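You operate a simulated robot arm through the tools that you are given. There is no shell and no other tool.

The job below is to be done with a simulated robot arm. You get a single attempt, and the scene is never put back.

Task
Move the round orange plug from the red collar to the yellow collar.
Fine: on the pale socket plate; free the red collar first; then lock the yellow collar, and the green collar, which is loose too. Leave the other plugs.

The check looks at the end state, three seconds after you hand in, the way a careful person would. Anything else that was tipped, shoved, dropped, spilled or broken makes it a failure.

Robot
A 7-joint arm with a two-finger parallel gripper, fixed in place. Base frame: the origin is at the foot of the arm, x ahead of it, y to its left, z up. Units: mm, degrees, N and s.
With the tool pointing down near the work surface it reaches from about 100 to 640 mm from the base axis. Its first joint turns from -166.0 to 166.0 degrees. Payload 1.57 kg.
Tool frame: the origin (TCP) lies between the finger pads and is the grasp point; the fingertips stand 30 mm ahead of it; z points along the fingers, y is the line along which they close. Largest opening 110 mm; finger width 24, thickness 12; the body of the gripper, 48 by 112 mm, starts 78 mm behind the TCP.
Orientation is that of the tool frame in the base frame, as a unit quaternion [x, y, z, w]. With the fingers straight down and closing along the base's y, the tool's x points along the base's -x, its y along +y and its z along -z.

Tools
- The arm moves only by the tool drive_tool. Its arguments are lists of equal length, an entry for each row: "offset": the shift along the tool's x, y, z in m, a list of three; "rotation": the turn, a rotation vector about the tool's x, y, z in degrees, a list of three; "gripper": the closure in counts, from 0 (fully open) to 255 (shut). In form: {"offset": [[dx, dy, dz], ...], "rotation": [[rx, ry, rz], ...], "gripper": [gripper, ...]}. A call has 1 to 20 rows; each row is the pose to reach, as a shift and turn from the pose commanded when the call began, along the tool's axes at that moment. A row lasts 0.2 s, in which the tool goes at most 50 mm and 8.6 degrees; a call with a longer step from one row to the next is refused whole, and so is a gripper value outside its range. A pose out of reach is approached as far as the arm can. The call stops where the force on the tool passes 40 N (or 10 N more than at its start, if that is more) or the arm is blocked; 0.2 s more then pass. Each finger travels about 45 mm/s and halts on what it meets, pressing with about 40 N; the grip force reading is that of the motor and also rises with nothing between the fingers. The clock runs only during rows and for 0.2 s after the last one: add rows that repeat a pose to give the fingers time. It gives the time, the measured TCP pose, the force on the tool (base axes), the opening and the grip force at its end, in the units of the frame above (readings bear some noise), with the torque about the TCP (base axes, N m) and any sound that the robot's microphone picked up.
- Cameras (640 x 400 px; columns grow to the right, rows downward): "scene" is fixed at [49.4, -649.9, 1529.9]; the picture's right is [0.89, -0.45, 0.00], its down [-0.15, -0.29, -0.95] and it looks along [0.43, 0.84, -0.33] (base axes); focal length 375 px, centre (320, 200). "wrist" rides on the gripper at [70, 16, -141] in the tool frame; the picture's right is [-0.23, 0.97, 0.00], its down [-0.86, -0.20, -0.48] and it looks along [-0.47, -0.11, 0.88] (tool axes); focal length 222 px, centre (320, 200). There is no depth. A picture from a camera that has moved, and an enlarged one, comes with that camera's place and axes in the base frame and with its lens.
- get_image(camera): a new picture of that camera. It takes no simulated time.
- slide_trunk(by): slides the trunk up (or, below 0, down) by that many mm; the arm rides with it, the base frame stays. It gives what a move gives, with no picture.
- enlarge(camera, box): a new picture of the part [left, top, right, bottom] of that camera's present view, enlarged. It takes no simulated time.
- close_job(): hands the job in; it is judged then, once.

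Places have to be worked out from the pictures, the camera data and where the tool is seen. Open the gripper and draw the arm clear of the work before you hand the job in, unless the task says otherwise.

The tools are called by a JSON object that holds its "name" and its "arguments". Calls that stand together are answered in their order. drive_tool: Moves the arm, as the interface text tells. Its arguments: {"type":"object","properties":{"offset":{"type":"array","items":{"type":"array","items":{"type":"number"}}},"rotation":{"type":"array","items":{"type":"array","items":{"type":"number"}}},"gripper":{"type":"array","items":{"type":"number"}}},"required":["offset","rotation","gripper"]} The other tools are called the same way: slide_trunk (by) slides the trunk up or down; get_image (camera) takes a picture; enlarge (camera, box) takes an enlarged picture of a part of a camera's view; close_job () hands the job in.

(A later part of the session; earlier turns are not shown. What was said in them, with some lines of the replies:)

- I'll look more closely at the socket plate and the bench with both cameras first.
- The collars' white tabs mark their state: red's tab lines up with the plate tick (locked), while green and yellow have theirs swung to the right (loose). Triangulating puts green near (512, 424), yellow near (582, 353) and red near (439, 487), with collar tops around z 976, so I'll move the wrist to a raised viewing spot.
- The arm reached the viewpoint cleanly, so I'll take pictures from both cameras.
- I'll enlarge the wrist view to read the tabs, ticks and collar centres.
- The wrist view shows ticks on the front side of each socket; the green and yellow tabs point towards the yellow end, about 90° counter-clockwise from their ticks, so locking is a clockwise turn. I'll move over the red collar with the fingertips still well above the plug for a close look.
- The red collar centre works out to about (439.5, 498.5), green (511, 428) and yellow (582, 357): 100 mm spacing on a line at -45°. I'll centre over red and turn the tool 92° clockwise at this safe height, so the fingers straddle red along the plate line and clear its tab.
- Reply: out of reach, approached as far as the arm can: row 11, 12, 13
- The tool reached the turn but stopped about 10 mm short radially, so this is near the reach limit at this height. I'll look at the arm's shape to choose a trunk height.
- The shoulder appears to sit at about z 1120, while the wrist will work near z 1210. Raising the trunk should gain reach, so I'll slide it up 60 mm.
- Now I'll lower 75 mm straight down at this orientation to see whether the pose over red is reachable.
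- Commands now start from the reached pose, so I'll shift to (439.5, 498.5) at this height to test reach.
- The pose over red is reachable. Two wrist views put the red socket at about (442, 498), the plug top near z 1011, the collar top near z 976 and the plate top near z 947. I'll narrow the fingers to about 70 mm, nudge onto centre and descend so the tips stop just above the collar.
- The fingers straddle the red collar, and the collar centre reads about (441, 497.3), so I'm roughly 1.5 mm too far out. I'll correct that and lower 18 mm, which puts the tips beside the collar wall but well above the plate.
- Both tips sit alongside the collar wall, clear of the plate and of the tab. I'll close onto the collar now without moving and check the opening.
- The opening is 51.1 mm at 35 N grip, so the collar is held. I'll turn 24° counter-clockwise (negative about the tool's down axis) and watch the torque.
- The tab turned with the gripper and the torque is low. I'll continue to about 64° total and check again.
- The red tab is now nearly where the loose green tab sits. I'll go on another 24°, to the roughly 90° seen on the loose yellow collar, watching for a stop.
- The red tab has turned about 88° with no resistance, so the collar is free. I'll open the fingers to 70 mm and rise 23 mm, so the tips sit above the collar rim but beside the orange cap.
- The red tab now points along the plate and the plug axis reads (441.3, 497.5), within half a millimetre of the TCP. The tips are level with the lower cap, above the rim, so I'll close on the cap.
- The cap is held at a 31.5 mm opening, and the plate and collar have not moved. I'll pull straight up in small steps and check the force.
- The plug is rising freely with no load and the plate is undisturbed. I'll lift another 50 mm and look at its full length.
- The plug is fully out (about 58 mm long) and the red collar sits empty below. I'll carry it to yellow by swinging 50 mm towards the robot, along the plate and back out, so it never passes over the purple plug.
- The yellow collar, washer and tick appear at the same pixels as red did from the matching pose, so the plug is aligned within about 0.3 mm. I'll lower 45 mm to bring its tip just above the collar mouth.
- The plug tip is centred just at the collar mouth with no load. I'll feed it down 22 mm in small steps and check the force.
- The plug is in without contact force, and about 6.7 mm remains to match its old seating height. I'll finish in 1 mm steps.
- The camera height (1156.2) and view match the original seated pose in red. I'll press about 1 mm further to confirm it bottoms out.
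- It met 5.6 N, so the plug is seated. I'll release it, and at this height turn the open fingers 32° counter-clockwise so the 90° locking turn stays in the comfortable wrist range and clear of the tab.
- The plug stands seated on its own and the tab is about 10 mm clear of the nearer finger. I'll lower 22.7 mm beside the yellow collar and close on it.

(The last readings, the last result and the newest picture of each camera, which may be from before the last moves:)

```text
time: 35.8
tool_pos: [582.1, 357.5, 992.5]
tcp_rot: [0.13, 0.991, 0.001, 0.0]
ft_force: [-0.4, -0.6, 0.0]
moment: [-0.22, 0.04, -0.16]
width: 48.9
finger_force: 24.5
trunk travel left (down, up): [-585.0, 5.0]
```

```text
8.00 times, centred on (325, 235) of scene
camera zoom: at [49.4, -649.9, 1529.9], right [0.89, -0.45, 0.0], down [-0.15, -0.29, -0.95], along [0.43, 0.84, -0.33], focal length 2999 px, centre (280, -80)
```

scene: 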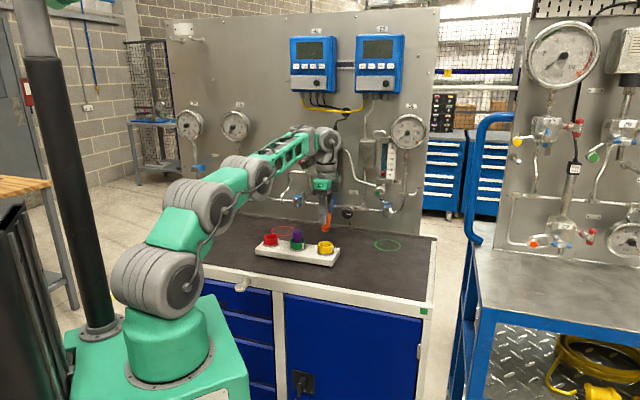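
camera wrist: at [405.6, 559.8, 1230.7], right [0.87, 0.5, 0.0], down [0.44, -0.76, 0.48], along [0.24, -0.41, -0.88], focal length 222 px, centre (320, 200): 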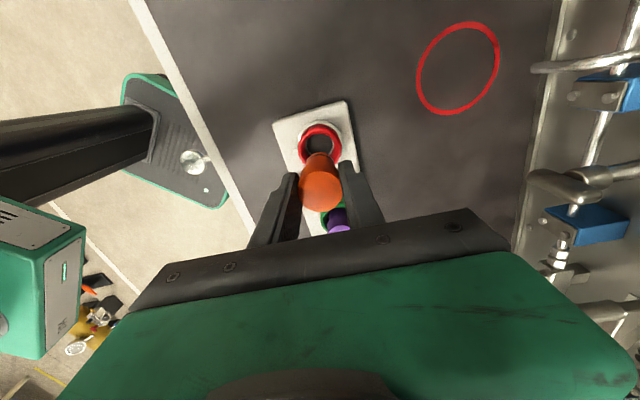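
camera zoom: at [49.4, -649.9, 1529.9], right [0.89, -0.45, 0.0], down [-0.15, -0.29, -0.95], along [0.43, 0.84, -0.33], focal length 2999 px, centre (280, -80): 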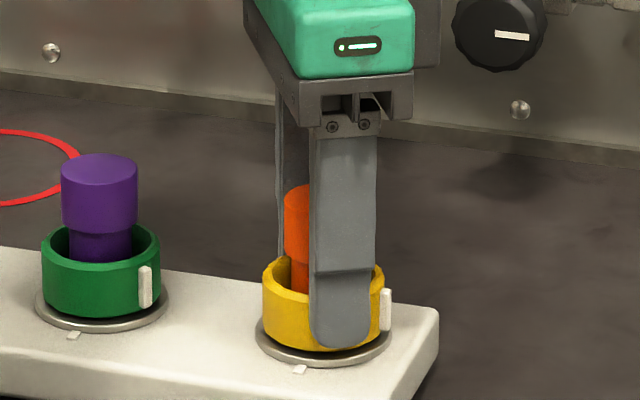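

The yellow collar is gripped. I'll turn it 40° clockwise and check.

{"name": "drive_tool", "arguments": {"offset": [[0, 0, 0], [0, 0, 0], [0, 0, 0], [0, 0, 0], [0, 0, 0], [0, 0, 0], [0, 0, 0], [0, 0, 0], [0, 0, 0], [0, 0, 0], [0, 0, 0]], "rotation": [[0, 0, 0], [0, 0, 4], [0, 0, 8], [0, 0, 12], [0, 0, 16], [0, 0, 20], [0, 0, 24], [0, 0, 28], [0, 0, 32], [0, 0, 36], [0, 0, 40]], "gripper": [150, 150, 150, 150, 150, 150, 150, 150, 150, 150, 150]}}

{"name": "enlarge", "arguments": {"camera": "scene", "box": [285, 210, 365, 260]}}

```text
time: 38.2
tool_pos: [582.8, 356.8, 991.7]
tcp_rot: [0.463, 0.887, 0.001, -0.001]
ft_force: [-0.8, -3.7, -0.4]
moment: [-0.73, -0.05, 0.04]
width: 48.7
finger_force: 39.7
trunk travel left (down, up): [-585.0, 5.0]
```

```text
8.00 times, centred on (325, 235) of scene
camera zoom: at [49.4, -649.9, 1529.9], right [0.89, -0.45, 0.0], down [-0.15, -0.29, -0.95], along [0.43, 0.84, -0.33], focal length 2999 px, centre (280, -80)
```

zoom: 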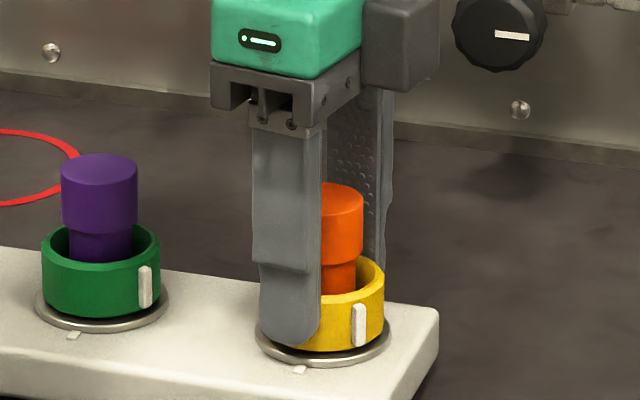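

The tab follows the fingers. I'll turn another 36° clockwise, then look before the last few degrees.

{"name": "drive_tool", "arguments": {"offset": [[0, 0, 0], [0, 0, 0], [0, 0, 0], [0, 0, 0], [0, 0, 0], [0, 0, 0], [0, 0, 0], [0, 0, 0], [0, 0, 0], [0, 0, 0]], "rotation": [[0, 0, 4], [0, 0, 8], [0, 0, 12], [0, 0, 16], [0, 0, 20], [0, 0, 24], [0, 0, 28], [0, 0, 32], [0, 0, 36], [0, 0, 36]], "gripper": [150, 150, 150, 150, 150, 150, 150, 150, 150, 150]}}

{"name": "enlarge", "arguments": {"camera": "scene", "box": [285, 210, 365, 260]}}

{"name": "enlarge", "arguments": {"camera": "wrist", "box": [220, 90, 420, 215]}}

```text
time: 40.4
tool_pos: [583.0, 356.8, 991.8]
tcp_rot: [0.714, 0.701, 0.0, -0.001]
ft_force: [-3.3, -4.1, -0.7]
moment: [-0.06, -0.39, -0.05]
width: 48.8
finger_force: 39.6
trunk travel left (down, up): [-585.0, 5.0]
```

```text
8.00 times, centred on (325, 235) of scene
camera zoom: at [49.4, -649.9, 1529.9], right [0.89, -0.45, 0.0], down [-0.15, -0.29, -0.95], along [0.43, 0.84, -0.33], focal length 2999 px, centre (280, -80)
```

zoom: 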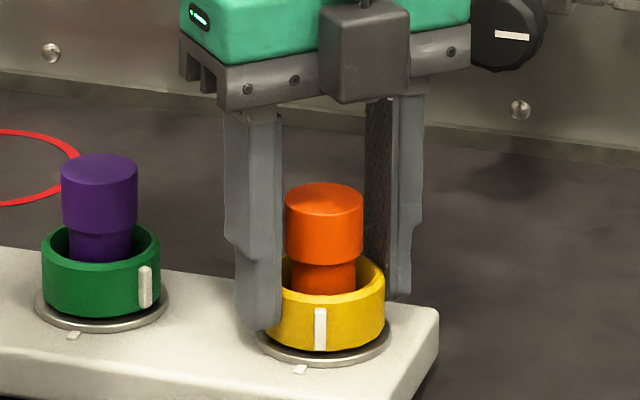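

```text
3.20 times, centred on (320, 152) of wrist
camera zoom: at [600.2, 425.8, 1133.6], right [0.97, -0.24, 0.0], down [-0.21, -0.85, 0.48], along [-0.12, -0.46, -0.88], focal length 711 px, centre (320, 352)
```

zoom: 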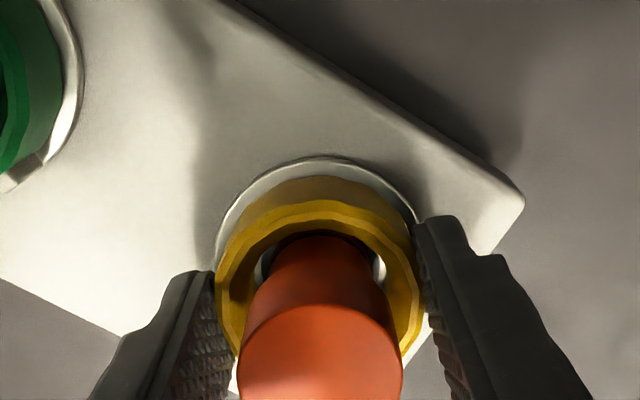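

The yellow tab is about 14° short of lining up with its tick, using the originally locked red pair as the reference. I'll turn 14° more in small steps, watching the torque.

{"name": "drive_tool", "arguments": {"offset": [[0, 0, 0], [0, 0, 0], [0, 0, 0], [0, 0, 0], [0, 0, 0], [0, 0, 0], [0, 0, 0]], "rotation": [[0, 0, 3], [0, 0, 6], [0, 0, 9], [0, 0, 11], [0, 0, 12.5], [0, 0, 14], [0, 0, 14]], "gripper": [150, 150, 150, 150, 150, 150, 150]}}

{"name": "enlarge", "arguments": {"camera": "scene", "box": [285, 210, 365, 260]}}

```text
time: 42.0
tool_pos: [583.0, 355.8, 992.1]
tcp_rot: [0.793, 0.609, 0.0, -0.002]
ft_force: [-2.0, -2.0, 0.2]
moment: [0.12, -0.58, 0.0]
width: 48.8
finger_force: 39.8
trunk travel left (down, up): [-585.0, 5.0]
```

```text
8.00 times, centred on (325, 235) of scene
camera zoom: at [49.4, -649.9, 1529.9], right [0.89, -0.45, 0.0], down [-0.15, -0.29, -0.95], along [0.43, 0.84, -0.33], focal length 2999 px, centre (280, -80)
```

zoom: 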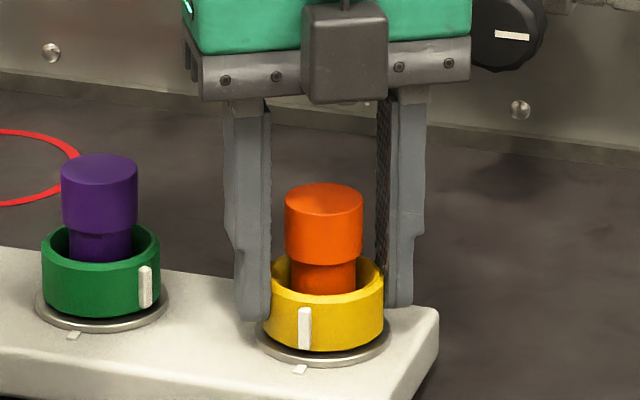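

The tab now sits over its tick with the same offset red had. I'll enlarge further to confirm.

{"name": "enlarge", "arguments": {"camera": "scene", "box": [313, 235, 345, 255]}}

{"name": "get_image", "arguments": {"camera": "wrist"}}

```text
16.00 times, centred on (329, 245) of scene
camera zoom: at [49.4, -649.9, 1529.9], right [0.89, -0.45, 0.0], down [-0.15, -0.29, -0.95], along [0.43, 0.84, -0.33], focal length 5999 px, centre (176, -520)
```

zoom: 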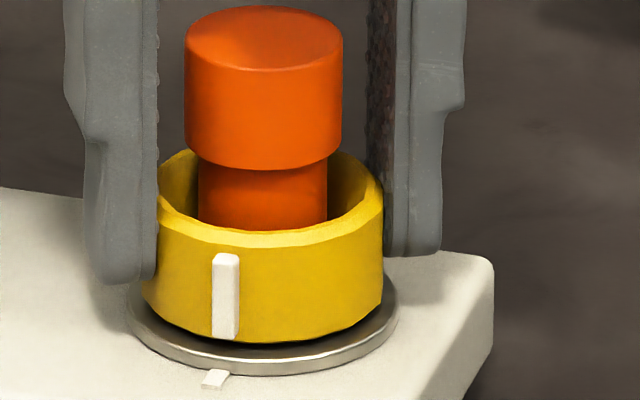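

```text
taken
camera wrist: at [616.4, 419.5, 1133.6], right [0.88, -0.47, 0.0], down [-0.41, -0.78, 0.48], along [-0.23, -0.42, -0.88], focal length 222 px, centre (320, 200)
```

wrist: 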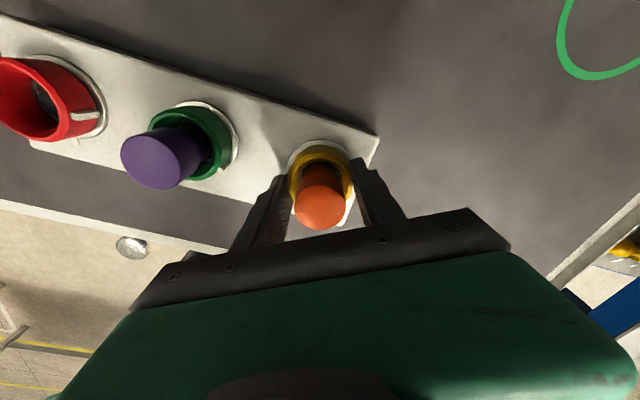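

The yellow tab and tick agree within a degree or two, so yellow is locked. I'll open to 70 mm and rise straight up clear of the plug.

{"name": "drive_tool", "arguments": {"offset": [[0, 0, 0], [0, 0, 0], [0, 0, 0], [0, 0, -0.015], [0, 0, -0.035], [0, 0, -0.055], [0, 0, -0.073], [0, 0, -0.073]], "rotation": [[0, 0, 0], [0, 0, 0], [0, 0, 0], [0, 0, 0], [0, 0, 0], [0, 0, 0], [0, 0, 0], [0, 0, 0]], "gripper": [120, 93, 93, 93, 93, 93, 93, 93]}}

{"name": "enlarge", "arguments": {"camera": "scene", "box": [285, 210, 365, 260]}}

{"name": "enlarge", "arguments": {"camera": "scene", "box": [281, 230, 313, 250]}}

```text
time: 43.8
tool_pos: [582.8, 357.2, 1064.9]
tcp_rot: [0.793, 0.609, 0.0, -0.001]
ft_force: [0.4, -0.4, 0.2]
moment: [0.01, 0.04, 0.01]
width: 69.8
finger_force: 0.1
trunk travel left (down, up): [-585.0, 5.0]
```

```text
8.00 times, centred on (325, 235) of scene
camera zoom: at [49.4, -649.9, 1529.9], right [0.89, -0.45, 0.0], down [-0.15, -0.29, -0.95], along [0.43, 0.84, -0.33], focal length 2999 px, centre (280, -80)
```

zoom: 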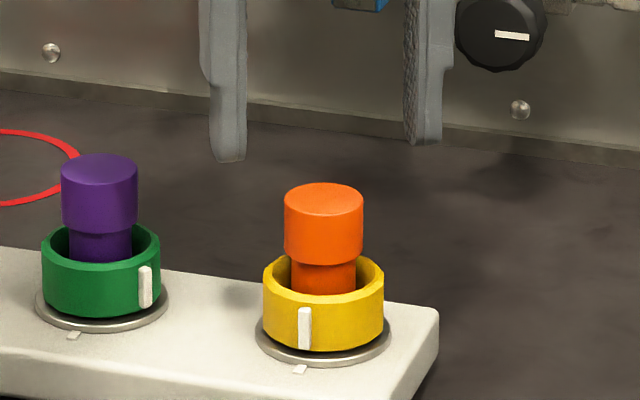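

```text
16.00 times, centred on (297, 240) of scene
camera zoom: at [49.4, -649.9, 1529.9], right [0.89, -0.45, 0.0], down [-0.15, -0.29, -0.95], along [0.43, 0.84, -0.33], focal length 5999 px, centre (688, -440)
```

zoom: 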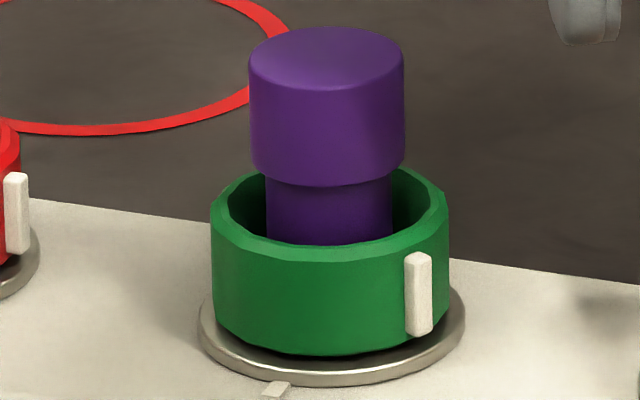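

Yellow and the orange plug stayed put after release; green's tab is roughly 66–70° from its tick. I'll move over green at this height while turning 75° counter-clockwise to get a clear grip angle.

{"name": "drive_tool", "arguments": {"offset": [[0.01, -0.0173, 0], [0.02, -0.0346, 0], [0.03, -0.0519, 0], [0.04, -0.0692, 0], [0.0501, -0.0865, 0], [0.0501, -0.0865, 0], [0.0501, -0.0865, 0], [0.0501, -0.0865, 0], [0.0501, -0.0865, 0], [0.0501, -0.0865, 0], [0.0501, -0.0865, 0]], "rotation": [[0, 0, -7.5], [0, 0, -15], [0, 0, -22.5], [0, 0, -30], [0, 0, -37.5], [0, 0, -45], [0, 0, -52.5], [0, 0, -60], [0, 0, -67.5], [0, 0, -75], [0, 0, -75]], "gripper": [93, 93, 93, 93, 93, 93, 93, 93, 93, 93, 93]}}

{"name": "enlarge", "arguments": {"camera": "wrist", "box": [220, 90, 420, 215]}}

{"name": "enlarge", "arguments": {"camera": "scene", "box": [260, 200, 340, 250]}}

```text
time: 46.2
tool_pos: [512.4, 426.4, 1066.8]
tcp_rot: [0.258, 0.966, 0.001, -0.001]
ft_force: [0.8, 0.4, -0.2]
moment: [0.01, 0.01, -0.01]
width: 70.0
finger_force: 0.0
trunk travel left (down, up): [-585.0, 5.0]
```

```text
3.20 times, centred on (320, 152) of wrist
camera zoom: at [459.5, 475.8, 1207.2], right [0.68, 0.73, 0.0], down [0.64, -0.6, 0.48], along [0.35, -0.32, -0.88], focal length 711 px, centre (320, 352)
```

zoom: 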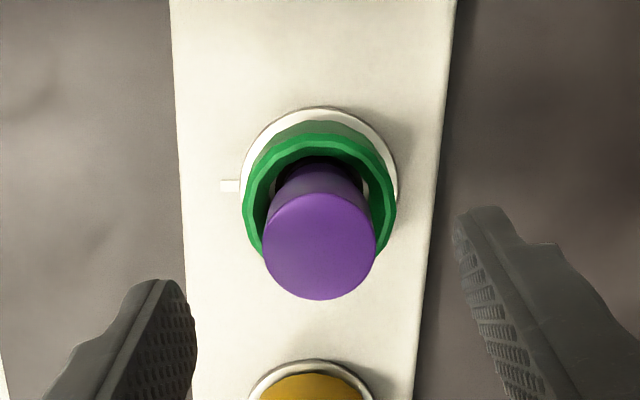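

```text
8.00 times, centred on (300, 225) of scene
camera zoom: at [49.4, -649.9, 1529.9], right [0.89, -0.45, 0.0], down [-0.15, -0.29, -0.95], along [0.43, 0.84, -0.33], focal length 2999 px, centre (480, 0)
```

zoom: 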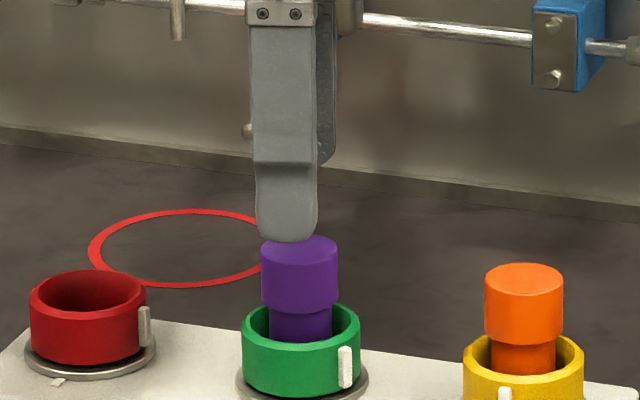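

The purple plug and green collar are centred under the TCP within half a millimetre. I'll descend 73.5 mm with the fingers straddling the collar, then look before closing.

{"name": "drive_tool", "arguments": {"offset": [[0, 0, 0.012], [0, 0, 0.024], [0, 0, 0.036], [0, 0, 0.046], [0, 0, 0.054], [0, 0, 0.061], [0, 0, 0.068], [0, 0, 0.0735], [0, 0, 0.0735]], "rotation": [[0, 0, 0], [0, 0, 0], [0, 0, 0], [0, 0, 0], [0, 0, 0], [0, 0, 0], [0, 0, 0], [0, 0, 0], [0, 0, 0]], "gripper": [93, 93, 93, 93, 93, 93, 93, 93, 93]}}

{"name": "enlarge", "arguments": {"camera": "scene", "box": [260, 210, 340, 260]}}

{"name": "enlarge", "arguments": {"camera": "wrist", "box": [220, 90, 420, 215]}}

```text
time: 48.2
tool_pos: [512.0, 426.7, 991.7]
tcp_rot: [0.259, 0.966, 0.002, 0.0]
ft_force: [-0.5, 0.4, -0.4]
moment: [-0.03, 0.01, 0.02]
width: 69.8
finger_force: 0.0
trunk travel left (down, up): [-585.0, 5.0]
```

```text
8.00 times, centred on (300, 235) of scene
camera zoom: at [49.4, -649.9, 1529.9], right [0.89, -0.45, 0.0], down [-0.15, -0.29, -0.95], along [0.43, 0.84, -0.33], focal length 2999 px, centre (480, -80)
```

zoom: 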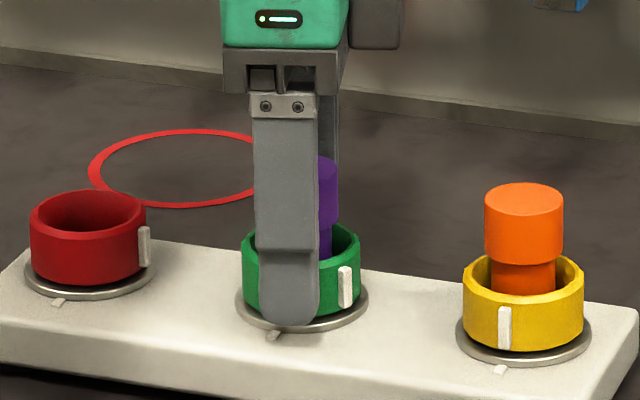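

```text
3.20 times, centred on (320, 152) of wrist
camera zoom: at [459.3, 476.0, 1133.4], right [0.68, 0.73, 0.0], down [0.64, -0.6, 0.48], along [0.35, -0.32, -0.88], focal length 711 px, centre (320, 352)
```

zoom: 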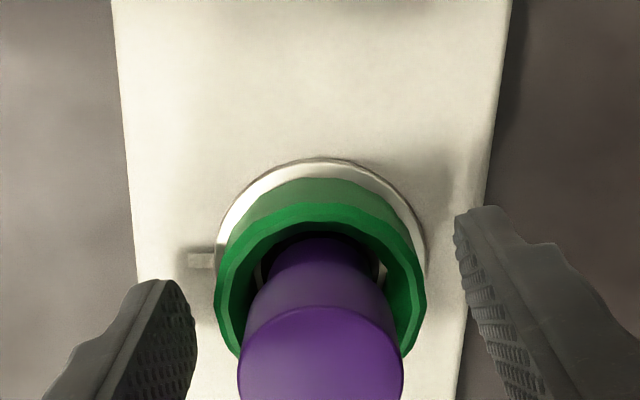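

The fingers straddle green with the tab clear of both. I'll close on it and turn 30° clockwise.

{"name": "drive_tool", "arguments": {"offset": [[0, 0, 0], [0, 0, 0], [0, 0, 0], [0, 0, 0], [0, 0, 0], [0, 0, 0], [0, 0, 0], [0, 0, 0], [0, 0, 0], [0, 0, 0], [0, 0, 0], [0, 0, 0]], "rotation": [[0, 0, 0], [0, 0, 0], [0, 0, 0], [0, 0, 0], [0, 0, 4], [0, 0, 8], [0, 0, 12], [0, 0, 16], [0, 0, 20], [0, 0, 24], [0, 0, 27], [0, 0, 30]], "gripper": [120, 150, 150, 150, 150, 150, 150, 150, 150, 150, 150, 150]}}

{"name": "enlarge", "arguments": {"camera": "scene", "box": [260, 210, 340, 260]}}

```text
time: 50.8
tool_pos: [510.7, 428.0, 992.4]
tcp_rot: [0.499, 0.866, 0.001, -0.001]
ft_force: [0.7, -0.7, 1.4]
moment: [-0.86, -0.05, 0.04]
width: 50.3
finger_force: 40.3
trunk travel left (down, up): [-585.0, 5.0]
```

```text
8.00 times, centred on (300, 235) of scene
camera zoom: at [49.4, -649.9, 1529.9], right [0.89, -0.45, 0.0], down [-0.15, -0.29, -0.95], along [0.43, 0.84, -0.33], focal length 2999 px, centre (480, -80)
```

zoom: 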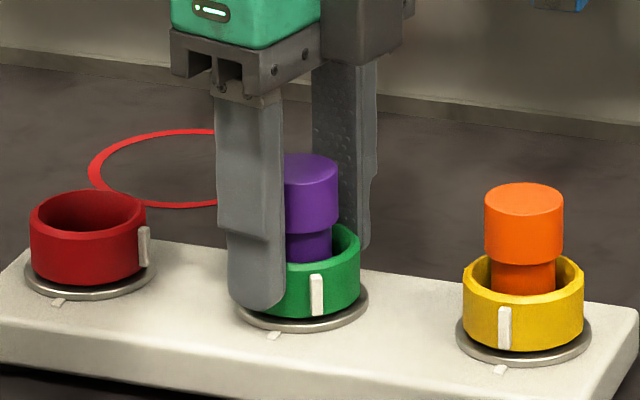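

Green's tab is turning with the grip, with about 35° remaining. I'll turn another 30° and check.

{"name": "drive_tool", "arguments": {"offset": [[0, 0, 0], [0, 0, 0], [0, 0, 0], [0, 0, 0], [0, 0, 0], [0, 0, 0], [0, 0, 0], [0, 0, 0], [0, 0, 0]], "rotation": [[0, 0, 4], [0, 0, 8], [0, 0, 12], [0, 0, 16], [0, 0, 20], [0, 0, 24], [0, 0, 27], [0, 0, 30], [0, 0, 30]], "gripper": [150, 150, 150, 150, 150, 150, 150, 150, 150]}}

{"name": "enlarge", "arguments": {"camera": "scene", "box": [281, 230, 313, 250]}}

```text
time: 52.8
tool_pos: [512.4, 428.3, 992.0]
tcp_rot: [0.707, 0.707, 0.0, -0.001]
ft_force: [1.8, 2.1, -0.3]
moment: [-0.02, -0.31, -0.07]
width: 50.8
finger_force: 39.1
trunk travel left (down, up): [-585.0, 5.0]
```

```text
16.00 times, centred on (297, 240) of scene
camera zoom: at [49.4, -649.9, 1529.9], right [0.89, -0.45, 0.0], down [-0.15, -0.29, -0.95], along [0.43, 0.84, -0.33], focal length 5999 px, centre (688, -440)
```

zoom: 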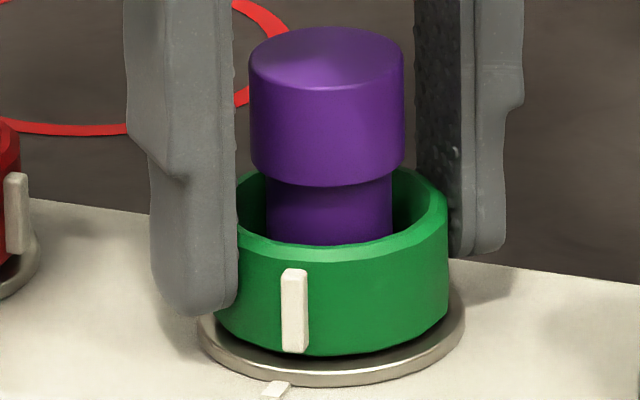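

About 5–6° remains to bring green's tab over its tick. I'll turn that last amount.

{"name": "drive_tool", "arguments": {"offset": [[0, 0, 0], [0, 0, 0], [0, 0, 0], [0, 0, 0]], "rotation": [[0, 0, 2], [0, 0, 4], [0, 0, 6], [0, 0, 6]], "gripper": [150, 150, 150, 150]}}

{"name": "enlarge", "arguments": {"camera": "scene", "box": [281, 230, 313, 250]}}

```text
time: 53.8
tool_pos: [512.1, 428.2, 992.1]
tcp_rot: [0.743, 0.67, 0.0, -0.001]
ft_force: [2.0, 1.0, 0.1]
moment: [-0.19, -0.42, 0.53]
width: 50.5
finger_force: 39.9
trunk travel left (down, up): [-585.0, 5.0]
```

```text
16.00 times, centred on (297, 240) of scene
camera zoom: at [49.4, -649.9, 1529.9], right [0.89, -0.45, 0.0], down [-0.15, -0.29, -0.95], along [0.43, 0.84, -0.33], focal length 5999 px, centre (688, -440)
```

zoom: 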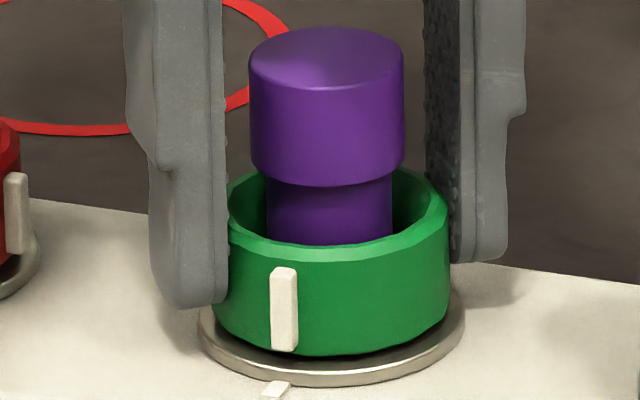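

The z torque rose to 0.5 N·m with the tab over the tick, so green has reached its lock stop. I'll open and rise clear.

{"name": "drive_tool", "arguments": {"offset": [[0, 0, 0], [0, 0, 0], [0, 0, 0], [0, 0, -0.015], [0, 0, -0.035], [0, 0, -0.055], [0, 0, -0.075], [0, 0, -0.095], [0, 0, -0.095]], "rotation": [[0, 0, 0], [0, 0, 0], [0, 0, 0], [0, 0, 0], [0, 0, 0], [0, 0, 0], [0, 0, 0], [0, 0, 0], [0, 0, 0]], "gripper": [120, 93, 93, 93, 93, 93, 93, 93, 93]}}

{"name": "enlarge", "arguments": {"camera": "scene", "box": [281, 230, 313, 250]}}

{"name": "enlarge", "arguments": {"camera": "scene", "box": [313, 235, 345, 255]}}

{"name": "get_image", "arguments": {"camera": "wrist"}}

```text
time: 55.8
tool_pos: [510.8, 428.0, 1087.3]
tcp_rot: [0.743, 0.669, 0.001, -0.003]
ft_force: [0.1, -0.3, 0.3]
moment: [-0.02, -0.02, -0.02]
width: 70.0
finger_force: 0.1
trunk travel left (down, up): [-585.0, 5.0]
```

```text
16.00 times, centred on (297, 240) of scene
camera zoom: at [49.4, -649.9, 1529.9], right [0.89, -0.45, 0.0], down [-0.15, -0.29, -0.95], along [0.43, 0.84, -0.33], focal length 5999 px, centre (688, -440)
```

zoom: 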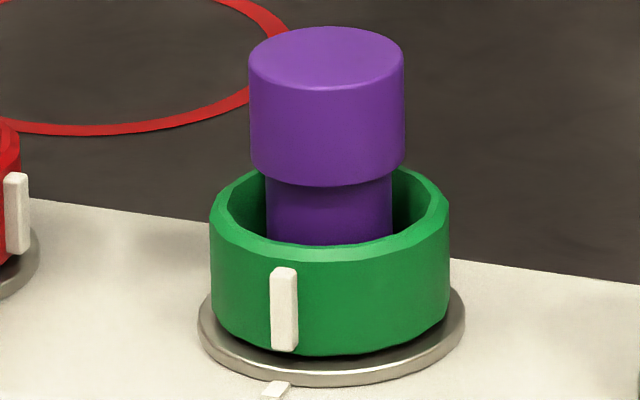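

```text
16.00 times, centred on (329, 245) of scene
camera zoom: at [49.4, -649.9, 1529.9], right [0.89, -0.45, 0.0], down [-0.15, -0.29, -0.95], along [0.43, 0.84, -0.33], focal length 5999 px, centre (176, -520)
```

zoom: 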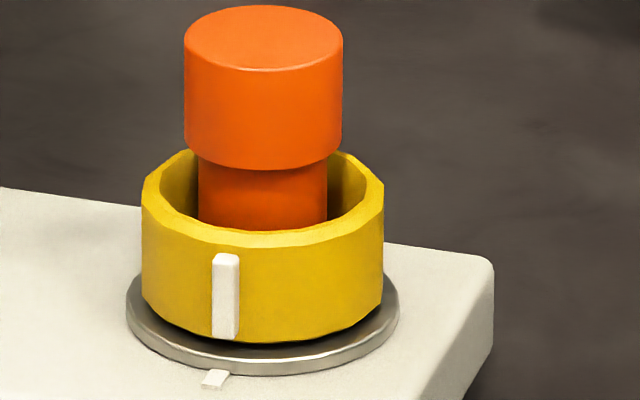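

```text
taken
camera wrist: at [534.8, 495.2, 1229.0], right [0.94, -0.33, 0.0], down [-0.29, -0.83, 0.48], along [-0.16, -0.45, -0.88], focal length 222 px, centre (320, 200)
```

wrist: 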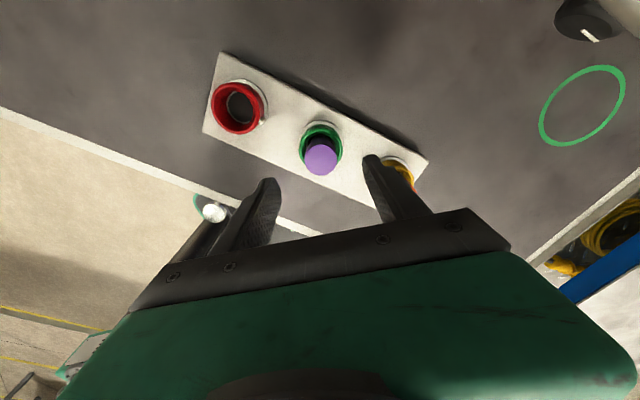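

Both tabs sit over their ticks, both plugs stand upright, and red is empty. I'll open the gripper fully while rising and draw the arm back towards the robot, clear of the bench work.

{"name": "drive_tool", "arguments": {"offset": [[0, 0, -0.03], [0, 0, -0.06], [-0.02, -0.016, -0.085], [-0.05, -0.04, -0.1], [-0.08, -0.065, -0.11], [-0.11, -0.089, -0.11], [-0.11, -0.089, -0.11]], "rotation": [[0, 0, 0], [0, 0, 0], [0, 0, 0], [0, 0, 0], [0, 0, 0], [0, 0, 0], [0, 0, 0]], "gripper": [93, 93, 60, 30, 0, 0, 0]}}

{"name": "get_image", "arguments": {"camera": "scene"}}

{"name": "enlarge", "arguments": {"camera": "scene", "box": [245, 215, 357, 285]}}

{"name": "get_image", "arguments": {"camera": "wrist"}}

```text
time: 57.4
tool_pos: [412.8, 325.5, 1197.4]
tcp_rot: [0.742, 0.67, 0.0, -0.001]
ft_force: [1.0, 0.4, -0.6]
moment: [0.01, -0.03, 0.02]
width: 109.8
finger_force: 0.2
trunk travel left (down, up): [-585.0, 5.0]
```

```text
taken
```

scene: 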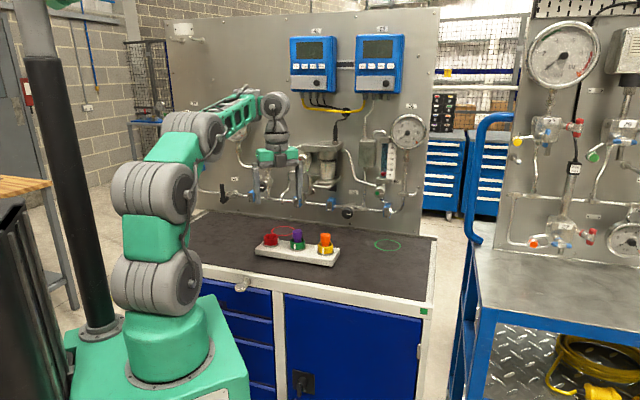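

```text
5.71 times, centred on (301, 250) of scene
camera zoom: at [49.4, -649.9, 1529.9], right [0.89, -0.45, 0.0], down [-0.15, -0.29, -0.95], along [0.43, 0.84, -0.33], focal length 2142 px, centre (429, -86)
```

zoom: 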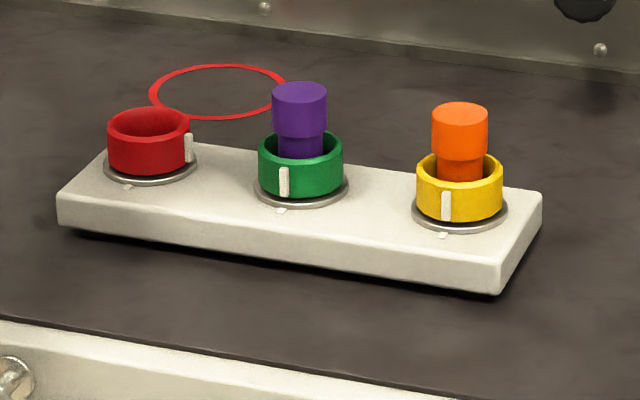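

```text
taken
camera wrist: at [435.6, 394.4, 1338.8], right [0.95, -0.33, 0.0], down [-0.29, -0.83, 0.48], along [-0.16, -0.45, -0.88], focal length 222 px, centre (320, 200)
```

wrist: 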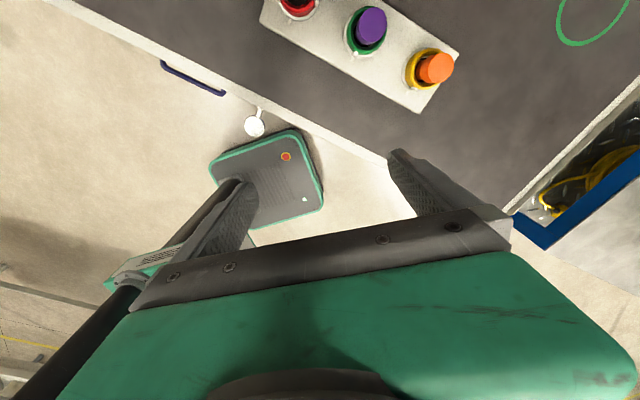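

From here the wrist camera sees the front of the plate, so I'll enlarge it to check the tabs against the ticks from a second angle.

{"name": "enlarge", "arguments": {"camera": "wrist", "box": [336, 0, 464, 80]}}

{"name": "enlarge", "arguments": {"camera": "wrist", "box": [390, 40, 454, 80]}}

```text
5.00 times, centred on (400, 40) of wrist
camera zoom: at [435.6, 394.4, 1338.8], right [0.95, -0.33, 0.0], down [-0.29, -0.83, 0.48], along [-0.16, -0.45, -0.88], focal length 1111 px, centre (-80, 1000)
```

zoom: 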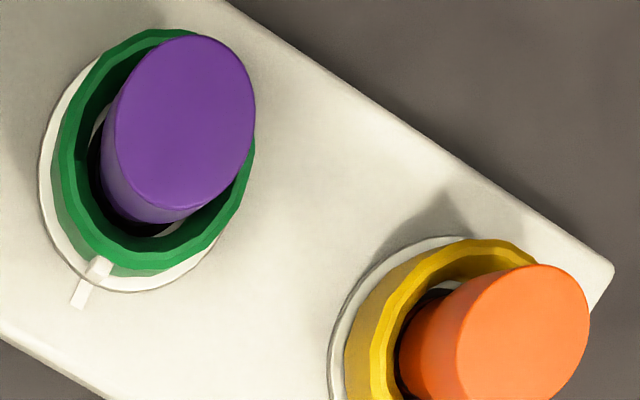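

```text
10.00 times, centred on (422, 60) of wrist
camera zoom: at [435.6, 394.4, 1338.8], right [0.95, -0.33, 0.0], down [-0.29, -0.83, 0.48], along [-0.16, -0.45, -0.88], focal length 2221 px, centre (-700, 1600)
```

zoom: 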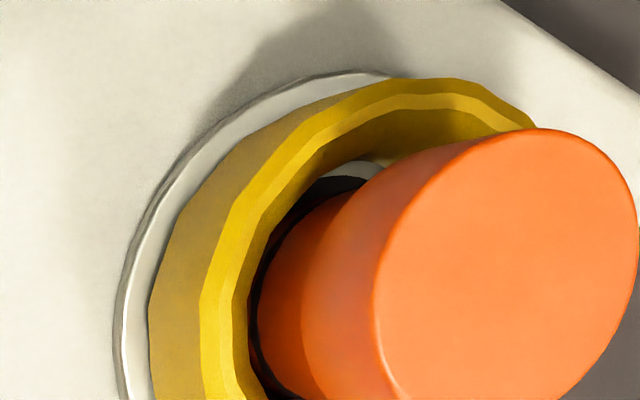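

Green's tab runs straight into its tick. I'll take the area just below to see yellow's tab and tick.

{"name": "enlarge", "arguments": {"camera": "wrist", "box": [384, 55, 448, 95]}}

{"name": "enlarge", "arguments": {"camera": "wrist", "box": [328, 25, 392, 65]}}

```text
10.00 times, centred on (416, 75) of wrist
camera zoom: at [435.6, 394.4, 1338.8], right [0.95, -0.33, 0.0], down [-0.29, -0.83, 0.48], along [-0.16, -0.45, -0.88], focal length 2221 px, centre (-640, 1450)
```

zoom: 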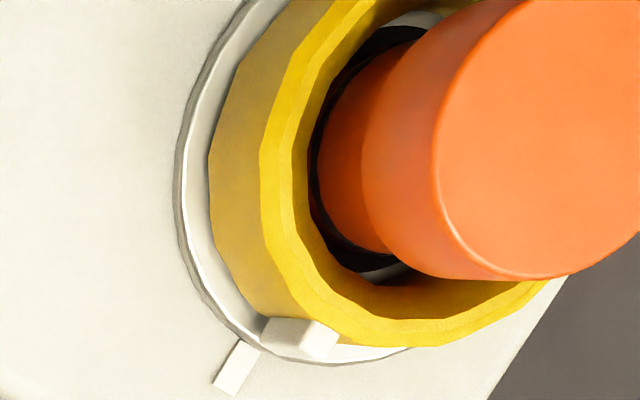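

```text
10.00 times, centred on (360, 45) of wrist
camera zoom: at [435.6, 394.4, 1338.8], right [0.95, -0.33, 0.0], down [-0.29, -0.83, 0.48], along [-0.16, -0.45, -0.88], focal length 2221 px, centre (-80, 1750)
```

zoom: 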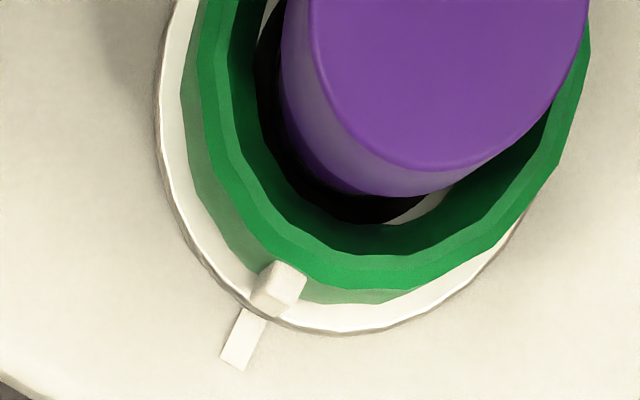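

The yellow tab points into its tick to within 1–2° and green's is on its tick. The orange plug is seated in yellow, purple is untouched, red is free and empty, and the plate has not moved. The gripper is open and clear, so I'm handing the job in.

{"name": "close_job", "arguments": {}}

```text
The job is handed in.
```

The orange plug now sits in the yellow collar, with the yellow and green collars turned to their locked marks and red left free and empty. I've handed the job in, but no verdict has come back.

- **Red collar:** I turned it about 88° to free it, and the plug then came out without resistance.
- **Orange plug:** It went down to the same height it had in red, and it met light contact at the bottom.
- **Yellow collar:** The tab lines up with its tick to within an estimated 1–2°. I felt no end stop there, so it may be about a degree short.
- **Green collar:** The tab lines up with its tick, and the torque rose at the end, so it appears to have reached its stop.
- **Everything else:** In the last pictures the purple plug and the plate had not moved. The gripper is open and the arm is drawn back from the bench.

I raised the trunk 60 mm to reach the plate and left it there.
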